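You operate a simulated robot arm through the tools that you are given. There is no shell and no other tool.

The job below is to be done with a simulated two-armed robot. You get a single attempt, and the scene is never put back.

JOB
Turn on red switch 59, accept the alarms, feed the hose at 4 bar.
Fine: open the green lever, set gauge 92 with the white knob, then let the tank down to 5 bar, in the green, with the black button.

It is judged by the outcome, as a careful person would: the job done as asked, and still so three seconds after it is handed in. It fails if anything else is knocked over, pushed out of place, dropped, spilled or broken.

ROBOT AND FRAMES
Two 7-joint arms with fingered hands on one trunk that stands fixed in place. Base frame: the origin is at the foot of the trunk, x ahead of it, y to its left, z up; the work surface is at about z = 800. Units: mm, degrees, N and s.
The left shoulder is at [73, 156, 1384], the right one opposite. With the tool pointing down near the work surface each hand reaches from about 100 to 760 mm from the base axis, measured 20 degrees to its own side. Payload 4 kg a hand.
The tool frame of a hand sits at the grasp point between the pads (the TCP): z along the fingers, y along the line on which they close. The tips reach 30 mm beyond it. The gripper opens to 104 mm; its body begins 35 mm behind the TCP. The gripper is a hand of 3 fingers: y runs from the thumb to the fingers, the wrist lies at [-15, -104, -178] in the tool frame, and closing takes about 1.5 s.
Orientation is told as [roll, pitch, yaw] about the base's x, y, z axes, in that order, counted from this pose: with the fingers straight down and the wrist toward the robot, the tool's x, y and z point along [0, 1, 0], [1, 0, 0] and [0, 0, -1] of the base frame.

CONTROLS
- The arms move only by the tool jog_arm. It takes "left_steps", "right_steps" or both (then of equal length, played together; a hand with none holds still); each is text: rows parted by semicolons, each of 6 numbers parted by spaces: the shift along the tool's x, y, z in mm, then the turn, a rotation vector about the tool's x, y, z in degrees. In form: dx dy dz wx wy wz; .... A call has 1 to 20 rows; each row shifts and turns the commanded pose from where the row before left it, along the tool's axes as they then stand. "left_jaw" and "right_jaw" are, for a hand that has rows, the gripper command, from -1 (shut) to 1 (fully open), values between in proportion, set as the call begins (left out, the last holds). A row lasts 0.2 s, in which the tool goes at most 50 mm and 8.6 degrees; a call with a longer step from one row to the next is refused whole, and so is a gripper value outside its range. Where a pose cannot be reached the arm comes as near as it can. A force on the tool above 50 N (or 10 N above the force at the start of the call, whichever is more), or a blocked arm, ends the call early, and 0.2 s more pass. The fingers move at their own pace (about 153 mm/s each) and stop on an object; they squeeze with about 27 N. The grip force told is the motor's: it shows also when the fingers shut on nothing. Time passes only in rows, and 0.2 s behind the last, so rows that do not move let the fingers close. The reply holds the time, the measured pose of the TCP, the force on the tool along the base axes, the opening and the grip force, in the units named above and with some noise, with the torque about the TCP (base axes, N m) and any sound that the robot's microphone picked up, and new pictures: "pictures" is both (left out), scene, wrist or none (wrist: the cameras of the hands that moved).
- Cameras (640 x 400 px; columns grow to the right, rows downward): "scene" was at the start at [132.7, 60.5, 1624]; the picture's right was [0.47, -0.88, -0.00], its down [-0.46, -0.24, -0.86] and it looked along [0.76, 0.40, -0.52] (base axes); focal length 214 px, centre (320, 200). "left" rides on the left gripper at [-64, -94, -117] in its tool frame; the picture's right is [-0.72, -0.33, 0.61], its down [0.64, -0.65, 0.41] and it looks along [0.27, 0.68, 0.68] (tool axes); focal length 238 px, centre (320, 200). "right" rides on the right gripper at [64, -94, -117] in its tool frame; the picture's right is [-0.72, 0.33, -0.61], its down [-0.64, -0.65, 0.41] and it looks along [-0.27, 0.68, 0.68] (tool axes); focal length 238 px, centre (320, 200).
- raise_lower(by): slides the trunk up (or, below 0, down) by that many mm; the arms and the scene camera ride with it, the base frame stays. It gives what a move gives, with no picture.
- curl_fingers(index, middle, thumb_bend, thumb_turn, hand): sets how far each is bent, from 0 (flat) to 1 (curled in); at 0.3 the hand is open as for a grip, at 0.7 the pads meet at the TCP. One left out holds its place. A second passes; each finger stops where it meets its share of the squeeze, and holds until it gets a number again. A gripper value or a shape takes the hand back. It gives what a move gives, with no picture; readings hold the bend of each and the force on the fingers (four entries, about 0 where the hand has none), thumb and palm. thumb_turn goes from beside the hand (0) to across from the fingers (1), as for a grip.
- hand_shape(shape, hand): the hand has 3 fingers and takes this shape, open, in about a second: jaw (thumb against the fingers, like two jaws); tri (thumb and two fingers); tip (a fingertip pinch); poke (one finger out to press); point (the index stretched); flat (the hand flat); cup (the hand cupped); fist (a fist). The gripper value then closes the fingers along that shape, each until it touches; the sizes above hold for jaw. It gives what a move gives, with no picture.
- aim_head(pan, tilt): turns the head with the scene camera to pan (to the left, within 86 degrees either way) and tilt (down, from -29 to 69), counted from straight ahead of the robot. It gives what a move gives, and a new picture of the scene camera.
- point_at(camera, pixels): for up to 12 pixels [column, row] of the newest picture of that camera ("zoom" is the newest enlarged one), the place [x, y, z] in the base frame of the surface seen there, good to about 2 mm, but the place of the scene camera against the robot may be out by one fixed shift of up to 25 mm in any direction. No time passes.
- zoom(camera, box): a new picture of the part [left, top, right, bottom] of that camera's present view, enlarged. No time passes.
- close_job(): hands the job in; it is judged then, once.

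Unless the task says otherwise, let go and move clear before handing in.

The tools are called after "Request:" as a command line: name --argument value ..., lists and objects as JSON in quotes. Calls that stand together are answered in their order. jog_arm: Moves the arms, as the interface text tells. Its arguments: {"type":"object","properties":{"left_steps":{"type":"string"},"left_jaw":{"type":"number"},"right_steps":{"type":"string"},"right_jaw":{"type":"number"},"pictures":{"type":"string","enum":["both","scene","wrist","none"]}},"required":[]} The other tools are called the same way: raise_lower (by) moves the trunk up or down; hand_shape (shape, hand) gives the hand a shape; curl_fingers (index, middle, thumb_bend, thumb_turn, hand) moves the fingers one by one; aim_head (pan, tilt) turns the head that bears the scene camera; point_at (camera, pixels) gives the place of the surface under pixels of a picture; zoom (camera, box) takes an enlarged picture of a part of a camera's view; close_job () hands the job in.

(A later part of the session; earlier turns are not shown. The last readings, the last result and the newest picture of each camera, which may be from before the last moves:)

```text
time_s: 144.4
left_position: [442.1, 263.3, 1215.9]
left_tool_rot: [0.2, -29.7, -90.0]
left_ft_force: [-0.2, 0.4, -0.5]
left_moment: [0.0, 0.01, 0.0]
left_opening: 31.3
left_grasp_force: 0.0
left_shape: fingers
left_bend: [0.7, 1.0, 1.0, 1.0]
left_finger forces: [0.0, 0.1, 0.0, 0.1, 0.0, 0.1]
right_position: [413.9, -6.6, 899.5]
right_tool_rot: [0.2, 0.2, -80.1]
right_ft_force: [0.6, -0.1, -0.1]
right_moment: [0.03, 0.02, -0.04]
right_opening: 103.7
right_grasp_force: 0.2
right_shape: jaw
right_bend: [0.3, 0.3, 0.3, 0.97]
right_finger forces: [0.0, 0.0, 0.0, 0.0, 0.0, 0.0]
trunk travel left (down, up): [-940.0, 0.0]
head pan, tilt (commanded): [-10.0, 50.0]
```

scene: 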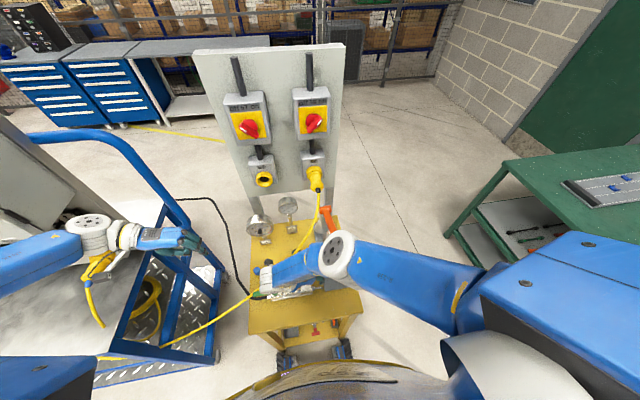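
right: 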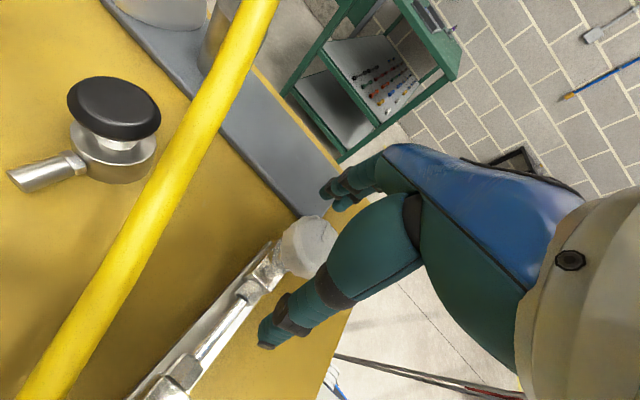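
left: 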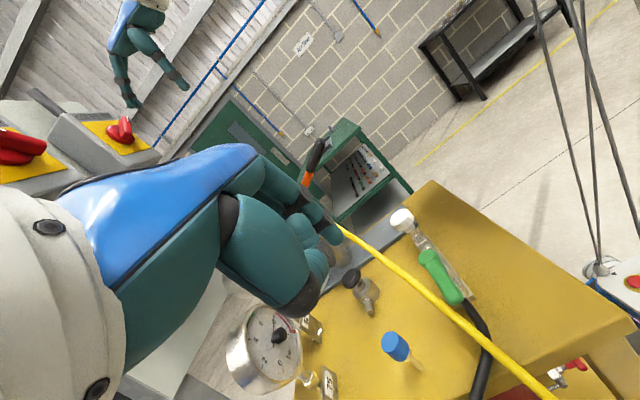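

Tracking is good. Close, then turn counter-clockwise 30° and read the gauge.

Request:
jog_arm --right_steps "0 0 0 0 0 0; 0 0 0 0 0 0; 0 0 0 0 0 0; 0 0 0 0 0 0; 0 0 0 0 0 0; 0 0 0 0 0 0; 0 0 0 0 0 -6; 0 0 0 0 0 -6; 0 0 0 0 0 -6; 0 0 0 0 0 -6; 0 0 0 0 0 -6; 0 0 0 0 0 0" --right_jaw -1

Request:
zoom --camera "scene" --box '[240, 190, 310, 240]'

Request:
zoom --camera "right" --box '[240, 170, 380, 300]'

```text
time_s: 147.0
left_position: [442.4, 262.9, 1215.0]
left_tool_rot: [0.0, -29.7, -90.2]
left_ft_force: [0.0, -0.3, -0.9]
left_moment: [0.01, -0.01, 0.01]
left_opening: 31.3
left_grasp_force: 0.0
left_shape: fingers
left_bend: [0.7, 1.0, 1.0, 1.0]
left_finger forces: [0.0, 0.0, 0.0, 0.0, 0.0, 0.1]
right_position: [415.8, -6.6, 900.3]
right_tool_rot: [0.2, 0.0, -50.0]
right_ft_force: [-1.6, -4.3, -11.6]
right_moment: [-0.11, 0.08, -0.06]
right_opening: 33.6
right_grasp_force: 26.7
right_shape: jaw
right_bend: [0.74, 0.55, 0.73, 1.0]
right_finger forces: [16.7, 8.8, 0.0, 0.1, 22.9, 0.0]
trunk travel left (down, up): [-940.0, 0.0]
head pan, tilt (commanded): [-10.0, 50.0]
```

scene: 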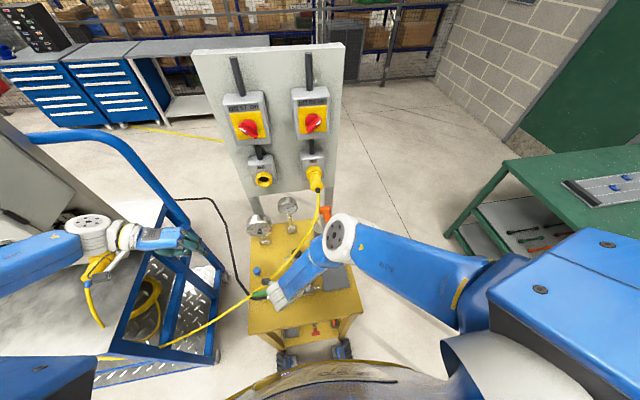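
right: 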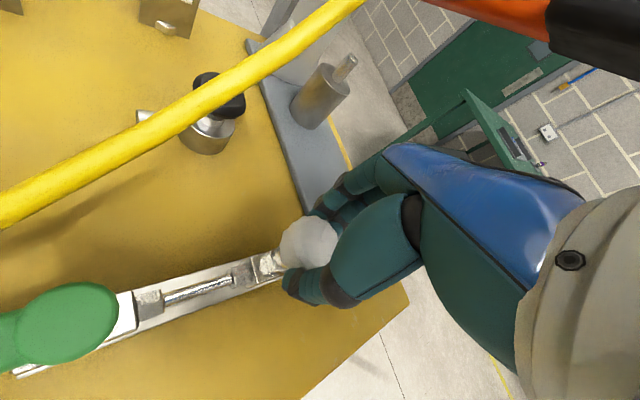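

```text
8.00 times, centred on (275, 215) of scene
```

zoom: 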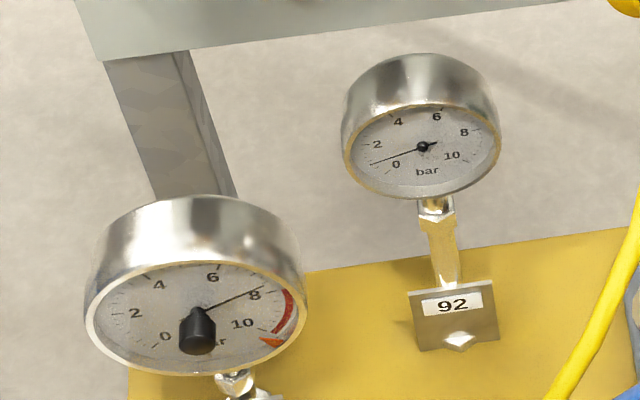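

```text
3.08 times, centred on (310, 235) of right
```

zoom: 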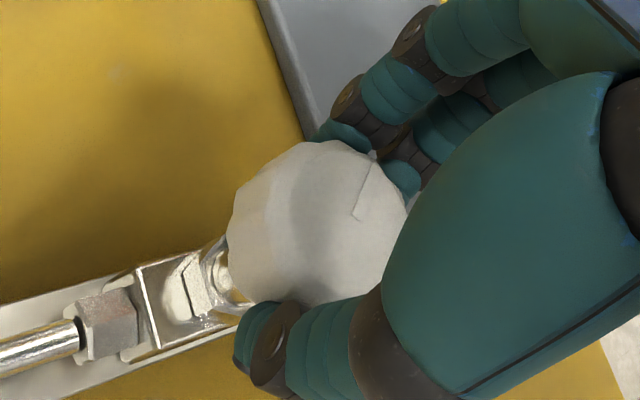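

Gauge 92 is up to roughly 0.8. I'll continue counter-clockwise to yaw ≈ +5.

Request:
jog_arm --right_steps "0 0 0 0 0 -6; 0 0 0 0 0 -6; 0 0 0 0 0 -6; 0 0 0 0 0 -6; 0 0 0 0 0 -6; 0 0 0 0 0 -6; 0 0 0 0 0 -6; 0 0 0 0 0 -6; 0 0 0 0 0 -6; 0 0 0 0 0 0"

Request:
zoom --camera "scene" --box '[240, 190, 310, 240]'

Request:
zoom --camera "right" --box '[240, 170, 380, 300]'

```text
time_s: 149.2
left_position: [443.0, 262.4, 1215.2]
left_tool_rot: [0.1, -29.8, -90.0]
left_ft_force: [0.4, 0.5, 0.0]
left_moment: [-0.02, -0.01, -0.01]
left_opening: 31.2
left_grasp_force: 0.1
left_shape: fingers
left_bend: [0.7, 1.0, 1.0, 1.0]
left_finger forces: [0.0, 0.0, 0.0, 0.1, 0.0, 0.0]
right_position: [415.4, -5.0, 901.2]
right_tool_rot: [0.1, -0.1, 4.0]
right_ft_force: [1.9, -4.5, -12.9]
right_moment: [-0.11, -0.09, -0.01]
right_opening: 33.3
right_grasp_force: 27.4
right_shape: jaw
right_bend: [0.74, 0.55, 0.73, 1.0]
right_finger forces: [15.9, 8.4, 0.0, 0.0, 22.8, 0.1]
trunk travel left (down, up): [-940.0, 0.0]
head pan, tilt (commanded): [-10.0, 50.0]
```

scene: 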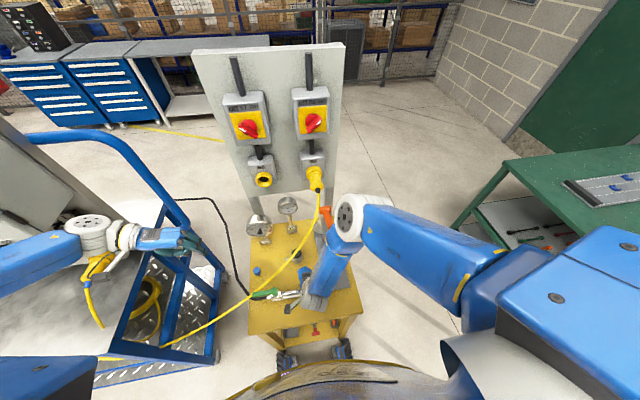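
right: 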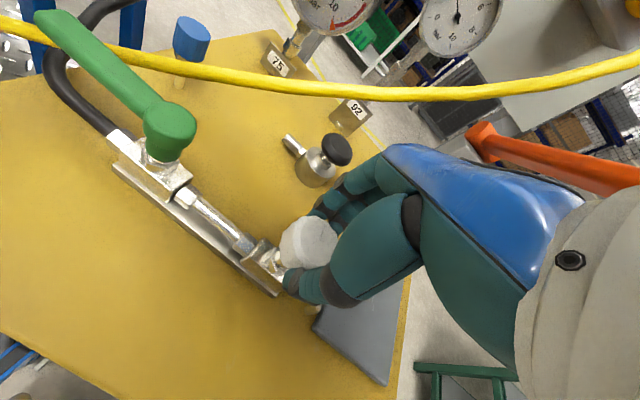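

```text
8.00 times, centred on (275, 215) of scene
```

zoom: 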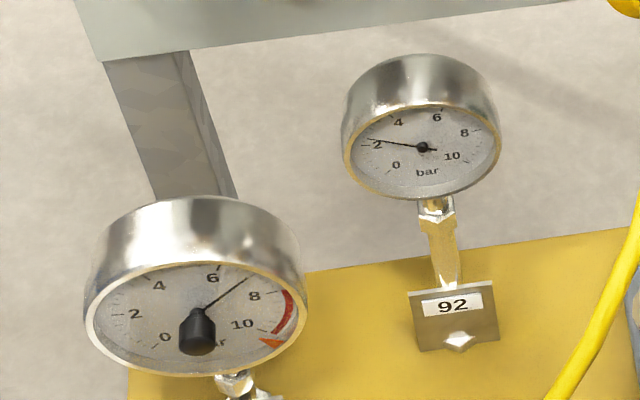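

```text
3.08 times, centred on (310, 235) of right
```

zoom: 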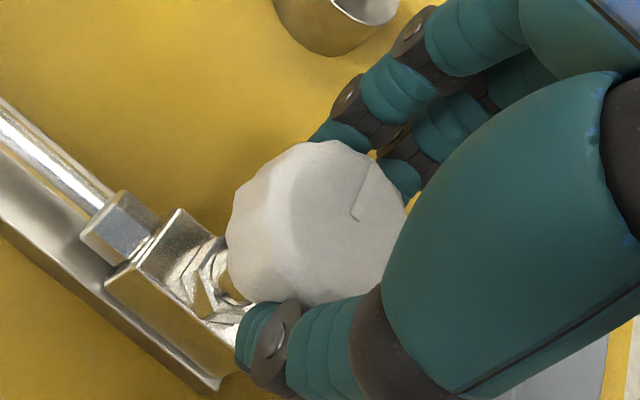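

Gauge 92 is now ≈2.2 bar and gauge 75 has dropped to ≈7. I'll check whether they're steady while I regrip for the rest.

Request:
jog_arm --right_steps "0 0 0 0 0 0; 0 0 0 0 0 0; 0 0 0 0 0 0; 0 0 -13 0 0 0; 0 0 -12 0 0 0; 0 0 0 0 0 8; 0 0 0 0 0 8; 0 0 0 0 0 8; 0 0 0 0 0 8; 0 0 0 0 0 8; 0 0 0 0 0 8; 0 0 0 0 0 8; 0 0 0 0 0 8; 0 0 0 0 0 8; 0 0 0 0 0 8; 0 0 0 0 0 0; 0 0 0 0 0 0" --right_jaw 1

Request:
zoom --camera "scene" --box '[240, 190, 310, 240]'

```text
time_s: 152.8
left_position: [441.4, 263.1, 1215.7]
left_tool_rot: [0.2, -29.7, -90.1]
left_ft_force: [0.4, -0.5, -0.4]
left_moment: [0.02, -0.01, -0.03]
left_opening: 31.3
left_grasp_force: 0.1
left_shape: fingers
left_bend: [0.7, 1.0, 1.0, 1.0]
left_finger forces: [0.0, 0.0, 0.1, 0.1, 0.1, 0.0]
right_position: [415.0, -4.4, 927.2]
right_tool_rot: [0.2, 0.1, -76.2]
right_ft_force: [-0.5, -0.4, 0.1]
right_moment: [0.0, -0.01, 0.01]
right_opening: 103.4
right_grasp_force: 0.0
right_shape: jaw
right_bend: [0.3, 0.3, 0.3, 0.98]
right_finger forces: [0.0, 0.0, 0.0, 0.0, 0.0, 0.0]
trunk travel left (down, up): [-940.0, 0.0]
head pan, tilt (commanded): [-10.0, 50.0]
```

scene: 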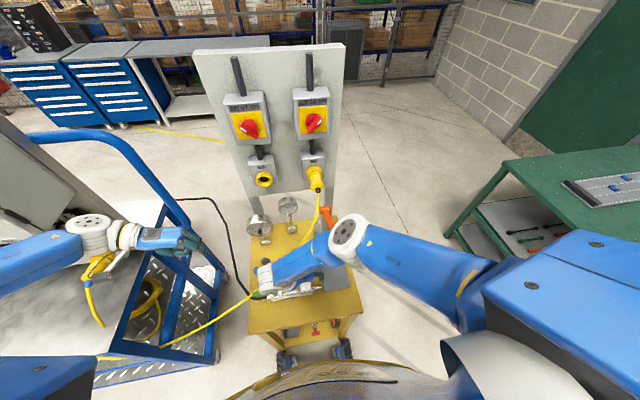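
right: 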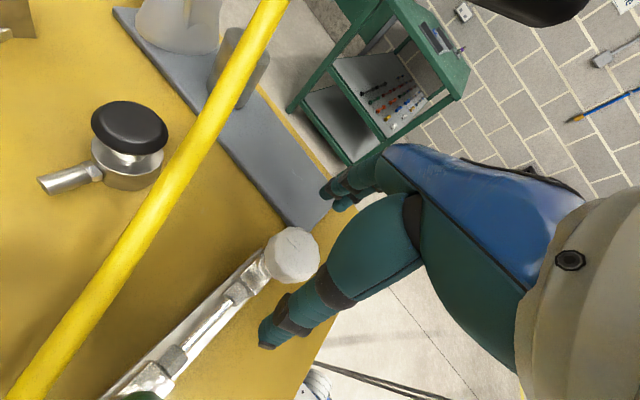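

```text
8.00 times, centred on (275, 215) of scene
```

zoom: 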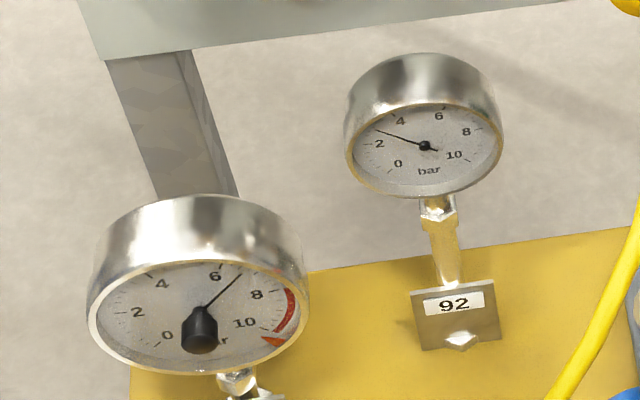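

Gauge 92 kept rising to about 2.8 with the hand off, so there's a lag. I'll wait a few seconds for it to settle before turning more.

Request:
jog_arm --right_steps "0 0 0 0 0 0; 0 0 0 0 0 0; 0 0 0 0 0 0; 0 0 0 0 0 0; 0 0 0 0 0 0; 0 0 0 0 0 0; 0 0 0 0 0 0; 0 0 0 0 0 0; 0 0 0 0 0 0; 0 0 0 0 0 0; 0 0 0 0 0 0; 0 0 0 0 0 0; 0 0 0 0 0 0; 0 0 0 0 0 0; 0 0 0 0 0 0" --pictures "scene"

Request:
zoom --camera "scene" --box '[240, 190, 310, 240]'

Request:
zoom --camera "scene" --box '[270, 192, 305, 219]'

```text
time_s: 156.0
left_position: [441.9, 263.4, 1216.0]
left_tool_rot: [0.2, -29.7, -90.1]
left_ft_force: [0.1, 0.0, -1.1]
left_moment: [-0.03, -0.03, 0.01]
left_opening: 31.3
left_grasp_force: 0.1
left_shape: fingers
left_bend: [0.7, 1.0, 1.0, 1.0]
left_finger forces: [0.0, 0.0, 0.0, 0.0, 0.0, 0.0]
right_position: [414.7, -5.1, 926.3]
right_tool_rot: [0.2, 0.1, -76.1]
right_ft_force: [-0.2, -0.5, -0.4]
right_moment: [0.03, -0.01, 0.0]
right_opening: 103.7
right_grasp_force: 0.1
right_shape: jaw
right_bend: [0.3, 0.3, 0.3, 0.98]
right_finger forces: [0.0, 0.0, 0.0, 0.0, 0.0, 0.0]
trunk travel left (down, up): [-940.0, 0.0]
head pan, tilt (commanded): [-10.0, 50.0]
```

scene: 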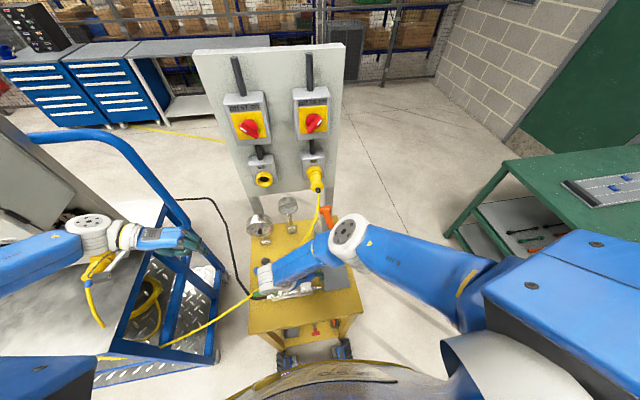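

```text
8.00 times, centred on (275, 215) of scene
```

zoom: 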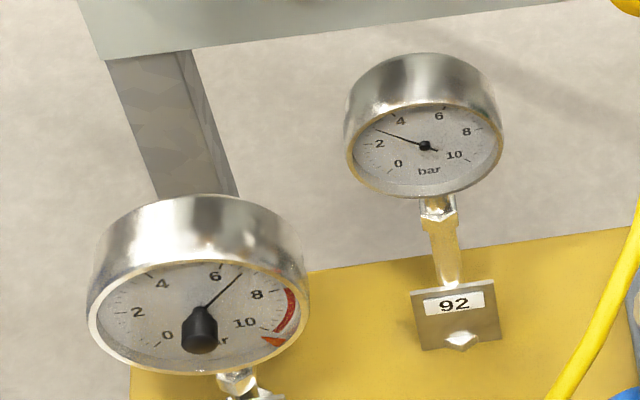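

```text
14.81 times, centred on (288, 206) of scene
```

zoom: 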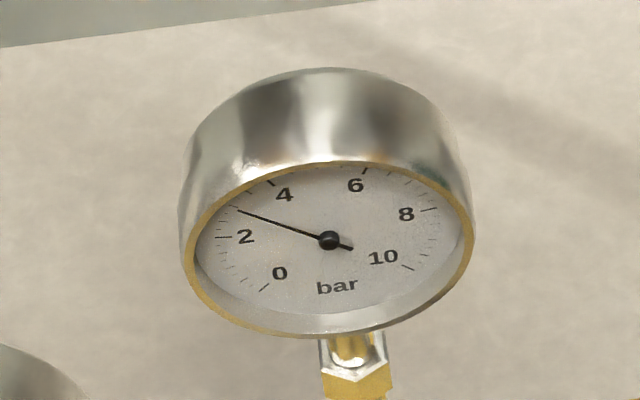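

Steady now: gauge 92 ≈ 2.9 bar and gauge 75 ≈ 6.7, at about 0.03 bar per degree. I need ≈1.1 bar more, so I'll lower, grip, turn 28° further and then let it settle.

Request:
jog_arm --right_steps "0 0 13 0 0 0; 0 0 13 0 0 0; 0 0 0 0 0 0" --pictures "none"

```text
time_s: 156.8
left_position: [441.1, 263.9, 1216.2]
left_tool_rot: [0.1, -29.7, -90.1]
left_ft_force: [0.3, 0.2, -0.4]
left_moment: [0.0, -0.03, 0.02]
left_opening: 31.0
left_grasp_force: 0.2
left_shape: fingers
left_bend: [0.7, 1.0, 1.0, 1.0]
left_finger forces: [0.0, 0.0, 0.0, 0.0, 0.0, 0.0]
right_position: [416.5, -5.1, 898.8]
right_tool_rot: [0.3, 0.2, -76.1]
right_ft_force: [-0.1, 0.1, 1.0]
right_moment: [-0.04, 0.03, 0.01]
right_opening: 103.5
right_grasp_force: 0.0
right_shape: jaw
right_bend: [0.3, 0.3, 0.3, 0.98]
right_finger forces: [0.0, 0.0, 0.0, 0.0, 0.0, 0.0]
trunk travel left (down, up): [-940.0, 0.0]
head pan, tilt (commanded): [-10.0, 50.0]
```

The hand is back around the knob at (416, −5, 899). I'll close and turn 28° counter-clockwise, then wait.

Request:
jog_arm --right_steps "0 0 0 0 0 0; 0 0 0 0 0 0; 0 0 0 0 0 0; 0 0 0 0 0 0; 0 0 0 0 0 0; 0 0 0 0 0 0; 0 0 0 0 0 -7; 0 0 0 0 0 -7; 0 0 0 0 0 -7; 0 0 0 0 0 -7; 0 0 0 0 0 0; 0 0 0 0 0 0; 0 0 0 0 0 0; 0 0 0 0 0 0; 0 0 0 0 0 0; 0 0 0 0 0 0; 0 0 0 0 0 0; 0 0 0 0 0 0" --right_jaw -1

Request:
zoom --camera "scene" --box '[270, 192, 305, 219]'

Request:
zoom --camera "scene" --box '[240, 205, 275, 242]'

```text
time_s: 160.6
left_position: [443.0, 264.7, 1214.8]
left_tool_rot: [0.2, -29.7, -90.2]
left_ft_force: [0.5, -1.1, -0.5]
left_moment: [-0.02, -0.05, -0.02]
left_opening: 30.9
left_grasp_force: 0.1
left_shape: fingers
left_bend: [0.7, 1.0, 1.0, 1.0]
left_finger forces: [0.1, 0.1, 0.0, 0.1, 0.1, 0.0]
right_position: [415.6, -5.3, 900.2]
right_tool_rot: [0.2, 0.0, -48.0]
right_ft_force: [-0.9, 3.4, -3.0]
right_moment: [0.12, 0.07, -0.02]
right_opening: 34.4
right_grasp_force: 27.4
right_shape: jaw
right_bend: [0.74, 0.54, 0.73, 1.0]
right_finger forces: [15.2, 7.3, 0.0, 0.0, 26.1, 0.0]
trunk travel left (down, up): [-940.0, 0.0]
head pan, tilt (commanded): [-10.0, 50.0]
```

scene: 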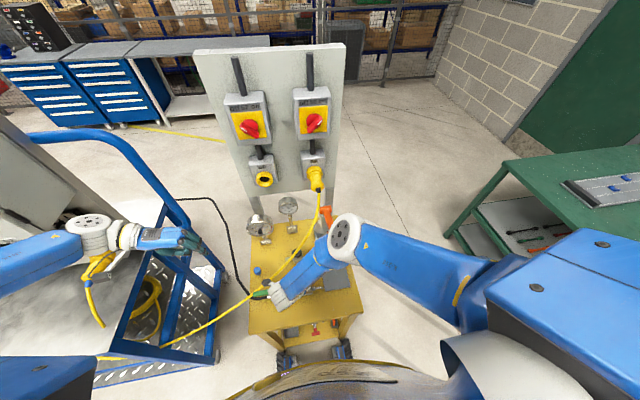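
right: 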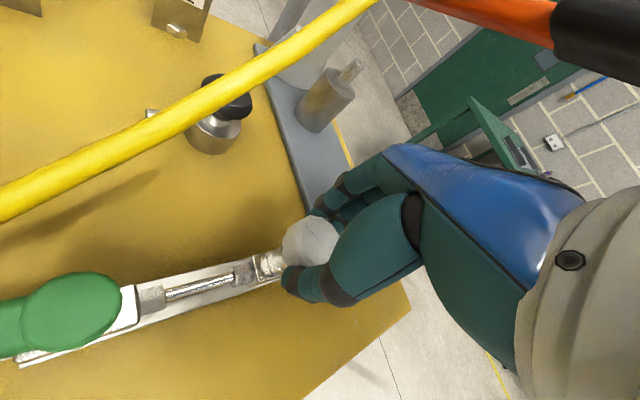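

```text
14.81 times, centred on (288, 206) of scene
```

zoom: 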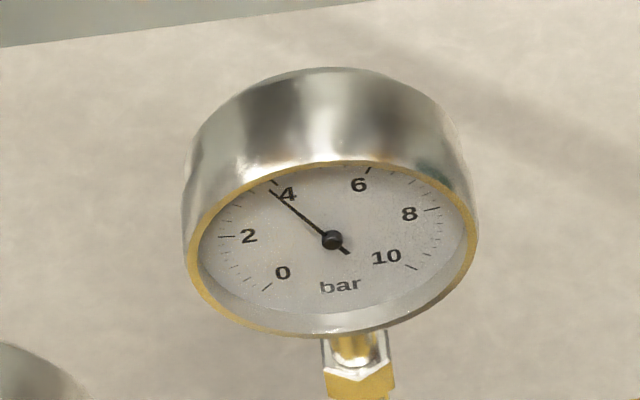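

```text
10.81 times, centred on (258, 224) of scene
```

zoom: 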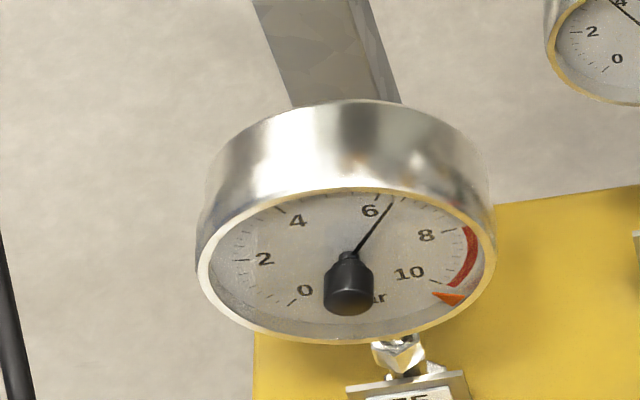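

Gauge 92 is now ≈3.9 and gauge 75 ≈ 6.4. I'll hold and let it settle, then read again at higher magnification.

Request:
jog_arm --right_steps "0 0 0 0 0 0; 0 0 0 0 0 0; 0 0 0 0 0 0; 0 0 0 0 0 0; 0 0 0 0 0 0; 0 0 0 0 0 0; 0 0 0 0 0 0; 0 0 0 0 0 0; 0 0 0 0 0 0; 0 0 0 0 0 0" --pictures "none"

Request:
zoom --camera "scene" --box '[278, 198, 300, 212]'

```text
time_s: 162.8
left_position: [441.9, 264.6, 1215.4]
left_tool_rot: [0.1, -29.7, -90.1]
left_ft_force: [0.0, 0.9, -0.6]
left_moment: [-0.02, 0.01, 0.01]
left_opening: 31.3
left_grasp_force: 0.0
left_shape: fingers
left_bend: [0.7, 1.0, 1.0, 1.0]
left_finger forces: [0.1, 0.1, 0.0, 0.0, 0.0, 0.0]
right_position: [414.7, -4.4, 900.5]
right_tool_rot: [0.2, 0.0, -48.0]
right_ft_force: [-1.5, 2.6, -2.4]
right_moment: [0.11, 0.03, -0.01]
right_opening: 34.3
right_grasp_force: 26.8
right_shape: jaw
right_bend: [0.74, 0.54, 0.73, 1.0]
right_finger forces: [15.0, 7.3, 0.0, 0.1, 26.5, 0.0]
trunk travel left (down, up): [-940.0, 0.0]
head pan, tilt (commanded): [-10.0, 50.0]
```

```text
16.00 times, centred on (289, 205) of scene
```

zoom: 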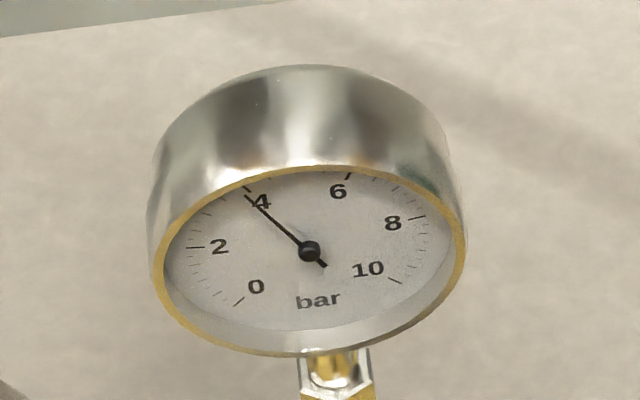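

Settled at ≈3.85 bar. I'll turn a further 5° counter-clockwise and wait.

Request:
jog_arm --right_steps "0 0 0 0 0 -2.5; 0 0 0 0 0 -2.5; 0 0 0 0 0 0; 0 0 0 0 0 0; 0 0 0 0 0 0; 0 0 0 0 0 0; 0 0 0 0 0 0; 0 0 0 0 0 0; 0 0 0 0 0 0; 0 0 0 0 0 0; 0 0 0 0 0 0; 0 0 0 0 0 0; 0 0 0 0 0 0; 0 0 0 0 0 0" --pictures "none"

Request:
zoom --camera "scene" --box '[278, 198, 300, 212]'

```text
time_s: 165.8
left_position: [443.0, 265.8, 1215.4]
left_tool_rot: [0.2, -29.7, -90.1]
left_ft_force: [1.1, 0.5, 0.9]
left_moment: [-0.02, -0.01, 0.01]
left_opening: 31.1
left_grasp_force: 0.1
left_shape: fingers
left_bend: [0.7, 1.0, 1.0, 1.0]
left_finger forces: [0.0, 0.0, 0.1, 0.0, 0.1, 0.0]
right_position: [414.3, -5.6, 900.3]
right_tool_rot: [0.2, 0.0, -43.1]
right_ft_force: [-0.3, 2.6, -3.9]
right_moment: [0.07, 0.05, -0.04]
right_opening: 34.4
right_grasp_force: 27.5
right_shape: jaw
right_bend: [0.74, 0.54, 0.73, 1.0]
right_finger forces: [15.7, 7.5, 0.0, 0.0, 25.5, 0.0]
trunk travel left (down, up): [-940.0, 0.0]
head pan, tilt (commanded): [-10.0, 50.0]
```

```text
16.00 times, centred on (289, 205) of scene
```

zoom: 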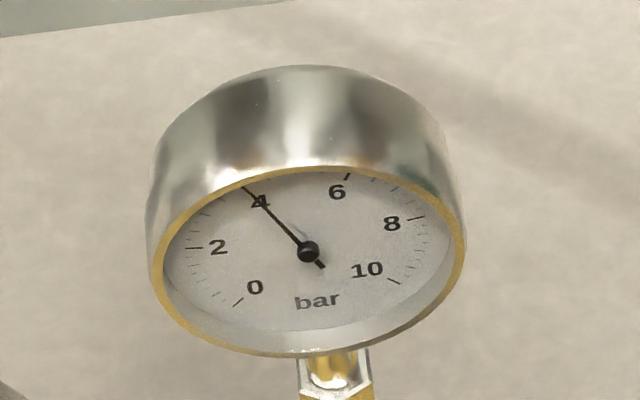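

The needle is now right on the 4 mark. I'll release the knob straight up and verify face-on with the right camera.

Request:
jog_arm --right_steps "0 0 0 0 0 0; 0 0 0 0 0 0; 0 0 0 0 0 0; 0 0 0 0 0 0; 0 0 -15 0 0 0; 0 0 -25 0 0 0; 0 0 -25 0 0 0; 0 0 -30 0 0 0; 0 0 0 0 0 -8; 0 0 0 0 0 -8; 0 0 0 0 0 -8; 0 0 0 0 0 -8; 0 0 0 0 0 -8; 0 0 0 0 0 0" --right_jaw 1

Request:
zoom --camera "right" --box '[330, 20, 430, 110]'

Request:
zoom --camera "right" --box '[220, 0, 340, 90]'

```text
time_s: 168.8
left_position: [442.4, 263.9, 1215.4]
left_tool_rot: [0.2, -29.7, -90.0]
left_ft_force: [-0.6, -0.9, -0.2]
left_moment: [0.04, -0.03, -0.02]
left_opening: 31.2
left_grasp_force: 0.1
left_shape: fingers
left_bend: [0.7, 1.0, 1.0, 1.0]
left_finger forces: [0.1, 0.0, 0.0, 0.1, 0.1, 0.0]
right_position: [414.6, -5.1, 995.7]
right_tool_rot: [0.1, -0.2, -3.0]
right_ft_force: [-0.7, 0.5, 0.1]
right_moment: [-0.03, 0.01, 0.0]
right_opening: 103.8
right_grasp_force: 0.1
right_shape: jaw
right_bend: [0.3, 0.3, 0.3, 0.98]
right_finger forces: [0.0, 0.0, 0.0, 0.0, 0.0, 0.0]
trunk travel left (down, up): [-940.0, 0.0]
head pan, tilt (commanded): [-10.0, 50.0]
```

scene: 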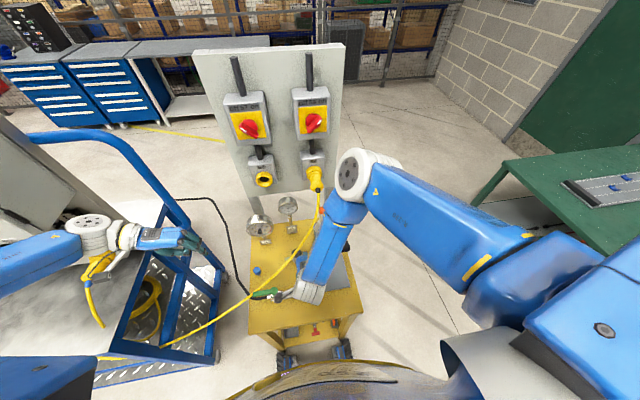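
right: 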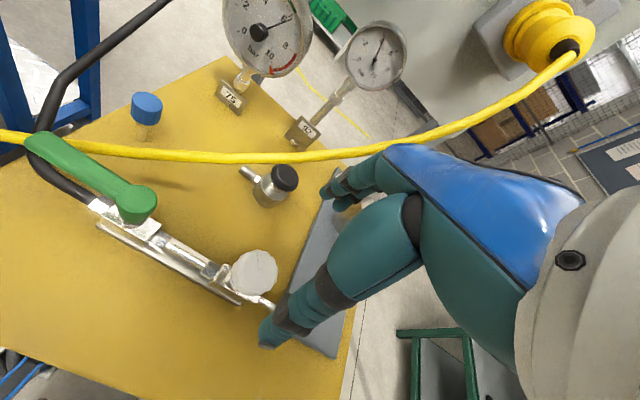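

```text
4.44 times, centred on (380, 65) of right
```

zoom: 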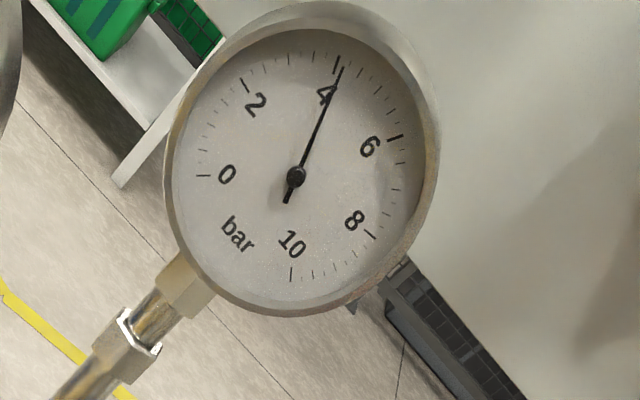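

```text
4.44 times, centred on (280, 45) of right
```

zoom: 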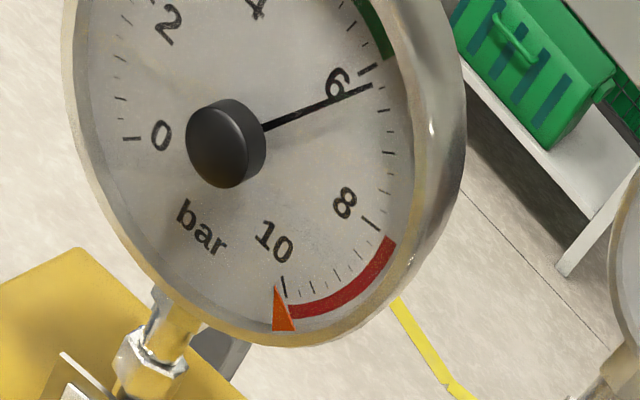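

Face-on, the needle is slightly past the 4 mark (parallax fooled the scene view). I'll zoom in tighter to read it accurately.

Request:
zoom --camera "right" --box '[345, 20, 410, 100]'

Request:
zoom --camera "right" --box '[360, 25, 410, 70]'

```text
5.00 times, centred on (378, 60) of right
```

zoom: 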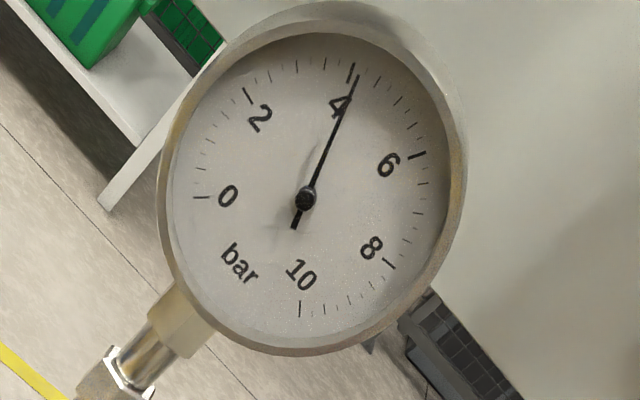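

```text
8.89 times, centred on (385, 48) of right
```

zoom: 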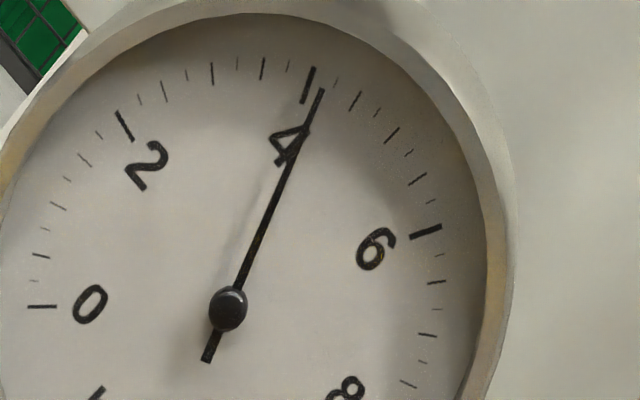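

Careful geometry puts gauge 92 at about 4.14 bar. I'll go back down, regrip, and turn 4–5° clockwise to trim it.

Request:
jog_arm --right_steps "0 0 25 0 0 0; 0 0 25 0 0 0; 0 0 25 0 0 0; 0 0 20 0 0 0; 0 0 0 0 0 0" --pictures "none"

Request:
jog_arm --right_steps "0 0 0 0 0 0; 0 0 0 0 0 0; 0 0 0 0 0 0; 0 0 0 0 0 0; 0 0 0 0 0 0; 0 0 0 0 0 0; 0 0 0 0 0 0; 0 0 0 0 0 0" --right_jaw -1

Request:
zoom --camera "scene" --box '[278, 198, 300, 212]'

```text
time_s: 170.0
left_position: [442.9, 263.4, 1214.4]
left_tool_rot: [0.2, -29.7, -90.1]
left_ft_force: [0.3, 0.4, 0.0]
left_moment: [-0.02, 0.04, 0.01]
left_opening: 31.4
left_grasp_force: 0.1
left_shape: fingers
left_bend: [0.7, 1.0, 1.0, 1.0]
left_finger forces: [0.0, 0.1, 0.0, 0.0, 0.0, 0.0]
right_position: [415.5, -5.5, 900.4]
right_tool_rot: [0.1, -0.1, -3.0]
right_ft_force: [-0.1, -0.2, -0.5]
right_moment: [0.02, 0.02, 0.01]
right_opening: 103.7
right_grasp_force: 0.0
right_shape: jaw
right_bend: [0.3, 0.3, 0.3, 0.98]
right_finger forces: [0.0, 0.0, 0.0, 0.0, 0.1, 0.2]
trunk travel left (down, up): [-940.0, 0.0]
head pan, tilt (commanded): [-10.0, 50.0]
```

```text
time_s: 171.8
left_position: [443.2, 263.8, 1216.4]
left_tool_rot: [0.1, -29.6, -90.1]
left_ft_force: [0.1, 0.5, 0.7]
left_moment: [0.02, -0.01, 0.01]
left_opening: 31.1
left_grasp_force: 0.0
left_shape: fingers
left_bend: [0.7, 1.0, 1.0, 1.0]
left_finger forces: [0.0, 0.0, 0.0, 0.1, 0.1, 0.0]
right_position: [416.3, -6.5, 901.3]
right_tool_rot: [0.1, -0.2, -3.2]
right_ft_force: [-0.2, 0.3, -1.2]
right_moment: [-0.01, 0.04, 0.0]
right_opening: 34.2
right_grasp_force: 26.5
right_shape: jaw
right_bend: [0.74, 0.55, 0.73, 1.0]
right_finger forces: [15.4, 8.5, 0.0, 0.1, 24.1, 0.0]
trunk travel left (down, up): [-940.0, 0.0]
head pan, tilt (commanded): [-10.0, 50.0]
```

scene: 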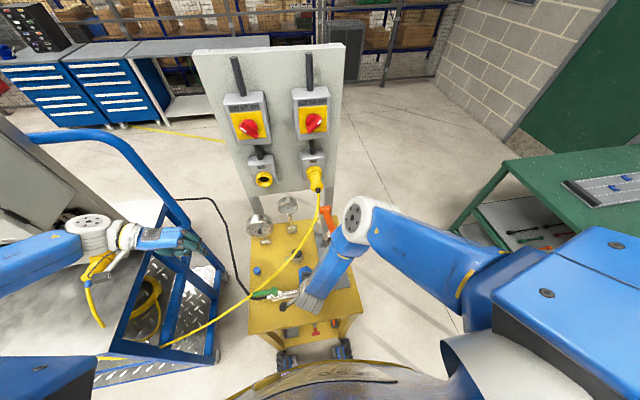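
right: 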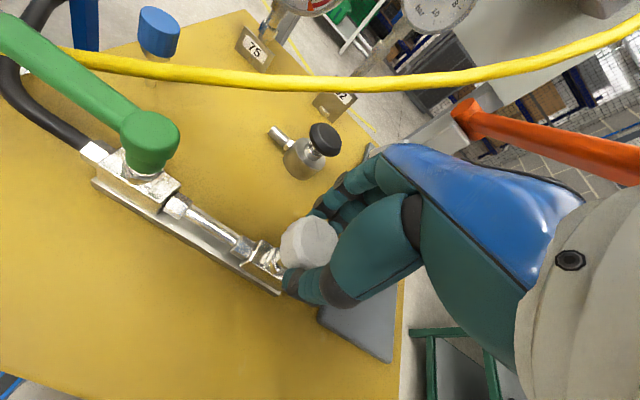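

```text
16.00 times, centred on (289, 205) of scene
```

zoom: 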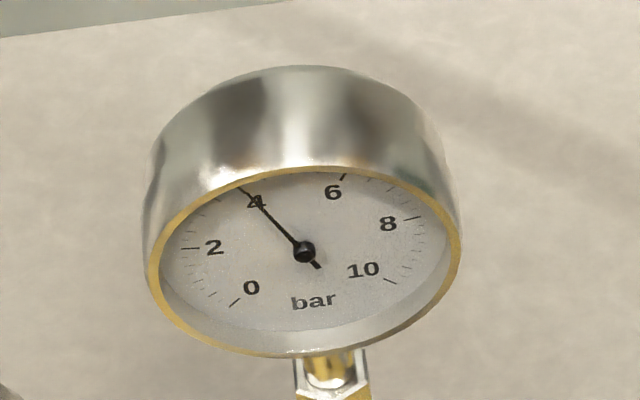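

Request:
jog_arm --right_steps "0 0 0 0 0 2; 0 0 0 0 0 2.2; 0 0 0 0 0 0; 0 0 0 0 0 0; 0 0 0 0 0 0; 0 0 0 0 0 0; 0 0 0 0 0 0; 0 0 0 0 0 0; 0 0 0 0 0 0; 0 0 0 0 0 0; 0 0 0 0 0 0; 0 0 0 0 0 0; 0 0 0 0 0 0; 0 0 0 0 0 0" --pictures "none"

Request:
zoom --camera "scene" --box '[278, 198, 300, 212]'

```text
time_s: 174.8
left_position: [441.0, 264.9, 1216.1]
left_tool_rot: [0.2, -29.7, -90.1]
left_ft_force: [-0.8, -0.4, 1.1]
left_moment: [-0.01, 0.01, -0.04]
left_opening: 31.1
left_grasp_force: 0.1
left_shape: fingers
left_bend: [0.7, 1.0, 1.0, 1.0]
left_finger forces: [0.0, 0.0, 0.1, 0.1, 0.0, 0.0]
right_position: [415.9, -6.8, 900.7]
right_tool_rot: [0.1, -0.1, -7.3]
right_ft_force: [-0.5, 2.0, -4.4]
right_moment: [0.03, -0.03, 0.07]
right_opening: 33.9
right_grasp_force: 27.1
right_shape: jaw
right_bend: [0.74, 0.55, 0.73, 1.0]
right_finger forces: [15.3, 8.4, 0.1, 0.1, 24.6, 0.1]
trunk travel left (down, up): [-940.0, 0.0]
head pan, tilt (commanded): [-10.0, 50.0]
```

```text
16.00 times, centred on (289, 205) of scene
```

zoom: 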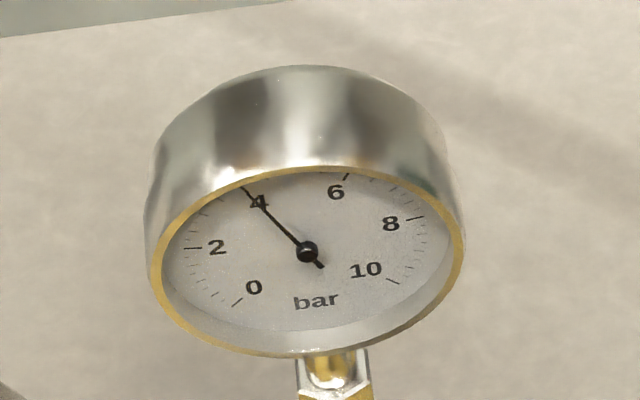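

Little change yet, as the fingers probably absorbed the small turn. I'll turn a few more degrees clockwise and re-read.

Request:
jog_arm --right_steps "0 0 0 0 0 2; 0 0 0 0 0 2; 0 0 0 0 0 0; 0 0 0 0 0 0; 0 0 0 0 0 0; 0 0 0 0 0 0; 0 0 0 0 0 0; 0 0 0 0 0 0; 0 0 0 0 0 0; 0 0 0 0 0 0; 0 0 0 0 0 0; 0 0 0 0 0 0" --pictures "none"

Request:
zoom --camera "scene" --box '[278, 198, 300, 212]'

```text
time_s: 177.4
left_position: [442.1, 263.9, 1216.7]
left_tool_rot: [0.2, -29.8, -90.1]
left_ft_force: [-0.4, -0.4, 0.7]
left_moment: [0.01, -0.02, 0.03]
left_opening: 31.0
left_grasp_force: 0.0
left_shape: fingers
left_bend: [0.7, 1.0, 1.0, 1.0]
left_finger forces: [0.1, 0.0, 0.1, 0.0, 0.0, 0.0]
right_position: [416.6, -5.1, 900.4]
right_tool_rot: [0.1, -0.1, -11.2]
right_ft_force: [3.3, 1.2, -1.0]
right_moment: [0.06, -0.11, 0.05]
right_opening: 34.1
right_grasp_force: 27.3
right_shape: jaw
right_bend: [0.74, 0.55, 0.73, 1.0]
right_finger forces: [17.2, 9.6, 0.0, 0.0, 23.8, 0.1]
trunk travel left (down, up): [-940.0, 0.0]
head pan, tilt (commanded): [-10.0, 50.0]
```

```text
16.00 times, centred on (289, 205) of scene
```

zoom: 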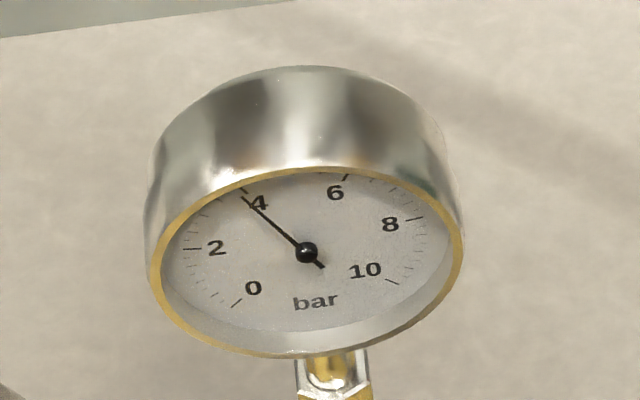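

That should be about 3.98. Releasing straight up and verifying face-on again.

Request:
jog_arm --right_steps "0 0 0 0 0 0; 0 0 0 0 0 0; 0 0 0 0 0 0; 0 0 0 0 0 0; 0 0 -15 0 0 0; 0 0 -25 0 0 0; 0 0 -25 0 0 0; 0 0 -30 0 0 0; 0 0 0 0 0 -4; 0 0 0 0 0 -4; 0 0 0 0 0 0; 0 0 0 0 0 0" --right_jaw 1

Request:
zoom --camera "right" --box '[345, 20, 410, 100]'

Request:
zoom --camera "right" --box '[360, 25, 410, 70]'

Request:
zoom --camera "scene" --box '[278, 198, 300, 212]'

```text
time_s: 180.0
left_position: [440.7, 264.4, 1217.1]
left_tool_rot: [0.2, -29.6, -90.0]
left_ft_force: [0.0, -0.1, -0.4]
left_moment: [-0.01, -0.04, 0.02]
left_opening: 31.3
left_grasp_force: 0.0
left_shape: fingers
left_bend: [0.7, 1.0, 1.0, 1.0]
left_finger forces: [0.1, 0.0, 0.0, 0.1, 0.1, 0.1]
right_position: [415.4, -6.6, 995.2]
right_tool_rot: [0.2, -0.2, -3.4]
right_ft_force: [0.3, 0.1, -0.1]
right_moment: [0.01, -0.03, -0.01]
right_opening: 103.8
right_grasp_force: 0.0
right_shape: jaw
right_bend: [0.3, 0.3, 0.3, 0.98]
right_finger forces: [0.0, 0.0, 0.0, 0.0, 0.0, 0.0]
trunk travel left (down, up): [-940.0, 0.0]
head pan, tilt (commanded): [-10.0, 50.0]
```

scene: 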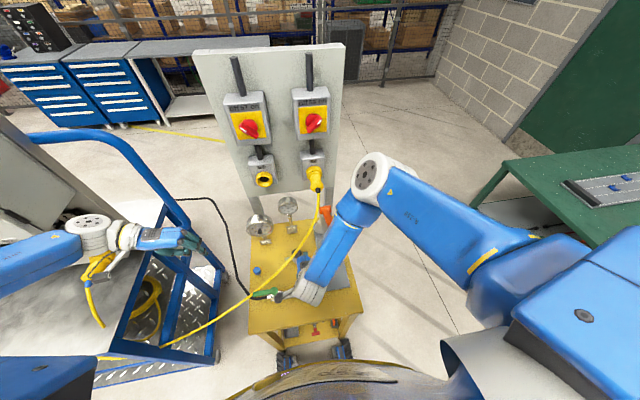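
right: 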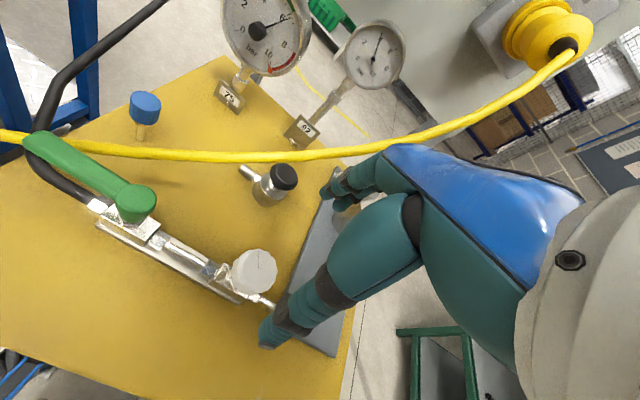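

```text
5.00 times, centred on (378, 60) of right
```

zoom: 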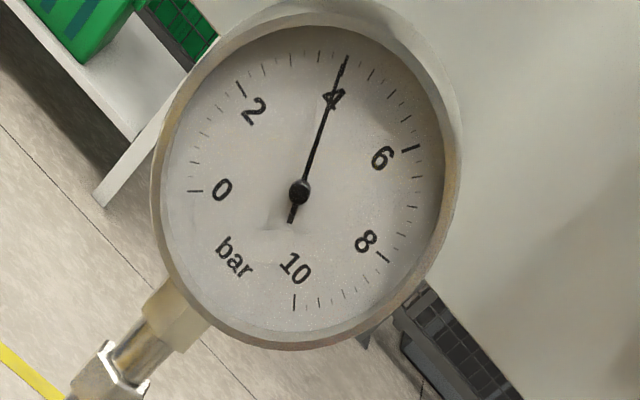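

```text
8.89 times, centred on (385, 48) of right
```

zoom: 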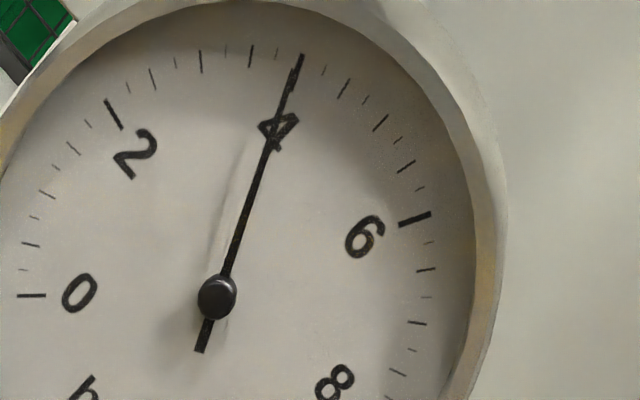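

```text
16.00 times, centred on (289, 205) of scene
```

zoom: 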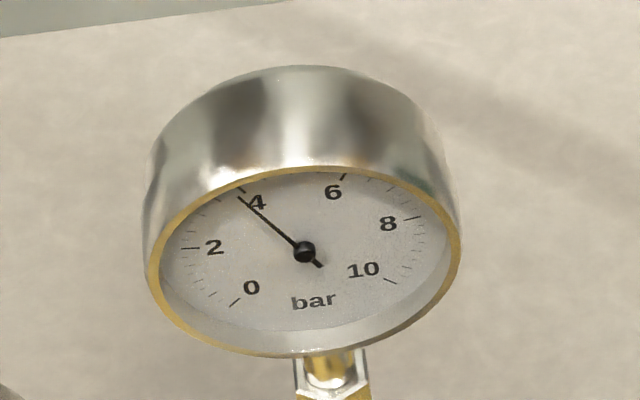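

Face-on, the needle sits exactly on the 4 tick. Next, the black bleed button: I'll measure it from this view.

Request:
zoom --camera "right" --box '[230, 150, 320, 215]'

Request:
zoom --camera "right" --box '[215, 0, 315, 85]'

```text
6.15 times, centred on (275, 182) of right
```

zoom: 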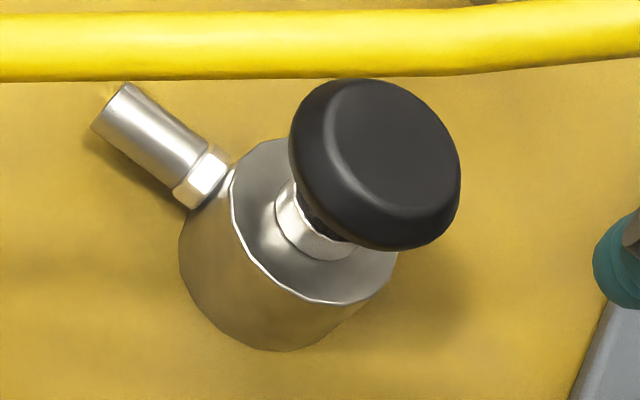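

```text
4.71 times, centred on (265, 42) of right
```

zoom: 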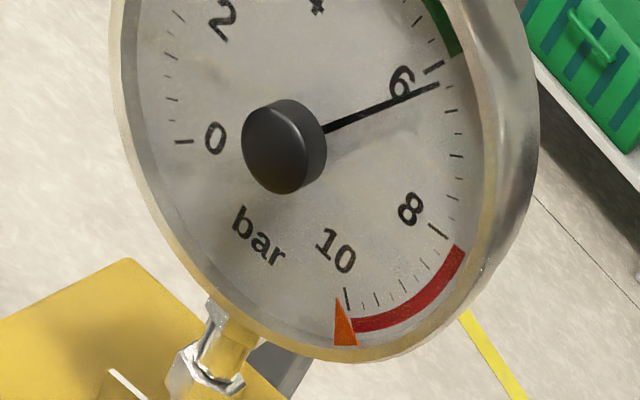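

Request:
point_at --camera "right" --pixels '[[286.7, 173.9], [279, 170], [294, 172], [287, 166], [287, 182], [281, 180], [292, 183], [297, 176], [262, 30], [256, 33], [250, 100]]'

```text
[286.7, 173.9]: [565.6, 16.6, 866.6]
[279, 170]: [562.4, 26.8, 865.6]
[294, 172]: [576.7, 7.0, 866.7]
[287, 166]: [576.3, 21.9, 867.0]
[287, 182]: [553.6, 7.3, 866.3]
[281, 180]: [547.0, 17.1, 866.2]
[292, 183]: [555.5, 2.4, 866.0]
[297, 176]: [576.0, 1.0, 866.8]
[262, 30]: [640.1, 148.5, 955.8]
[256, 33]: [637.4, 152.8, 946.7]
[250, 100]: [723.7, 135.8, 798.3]
```

The black cap's top centre is about (564, 15, 867). I'll bring the left hand (yaw −75, vertical index) over it from the left, keeping clear of gauge 75 and the right hand.

Request:
jog_arm --left_steps "0 0 0 0 3.75 -6.5; 0 0 0 0 3.75 -6.5; 12.3 20.8 34.1 0 0 0; 12.3 20.8 34.1 0 0 0; 12.3 20.8 34.1 0 0 0; 12.3 20.8 34.1 0 0 0; 12.3 20.8 34.1 0 0 0; 12.3 20.8 34.1 0 0 0; 0 0 0 0 0 0"

```text
time_s: 182.0
left_position: [566.2, 79.8, 1102.5]
left_tool_rot: [0.3, -29.7, -75.1]
left_ft_force: [-0.8, 0.1, -0.5]
left_moment: [0.01, 0.03, 0.0]
left_opening: 31.2
left_grasp_force: 0.0
left_shape: fingers
left_bend: [0.7, 1.0, 1.0, 1.0]
left_finger forces: [0.1, 0.1, 0.0, 0.0, 0.1, 0.0]
right_position: [414.4, -7.5, 995.9]
right_tool_rot: [0.2, -0.2, -3.3]
right_ft_force: [-0.7, -0.3, 0.1]
right_moment: [-0.03, -0.01, -0.01]
right_opening: 103.6
right_grasp_force: 0.0
right_shape: jaw
right_bend: [0.3, 0.3, 0.3, 0.98]
right_finger forces: [0.1, 0.0, 0.0, 0.0, 0.0, 0.1]
trunk travel left (down, up): [-940.0, 0.0]
head pan, tilt (commanded): [-10.0, 50.0]
```

scene: 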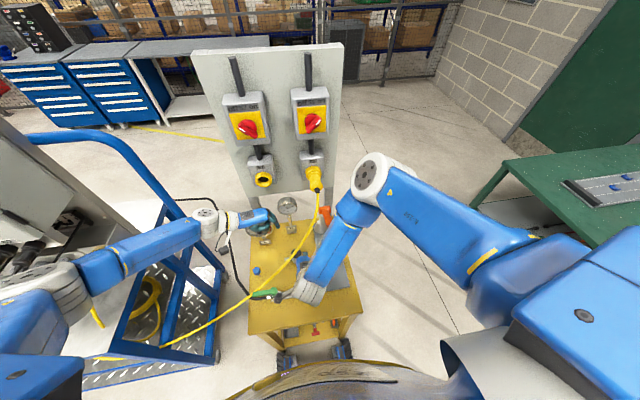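
left: 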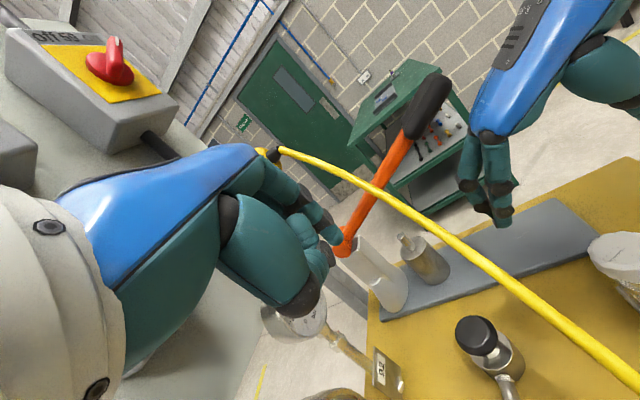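

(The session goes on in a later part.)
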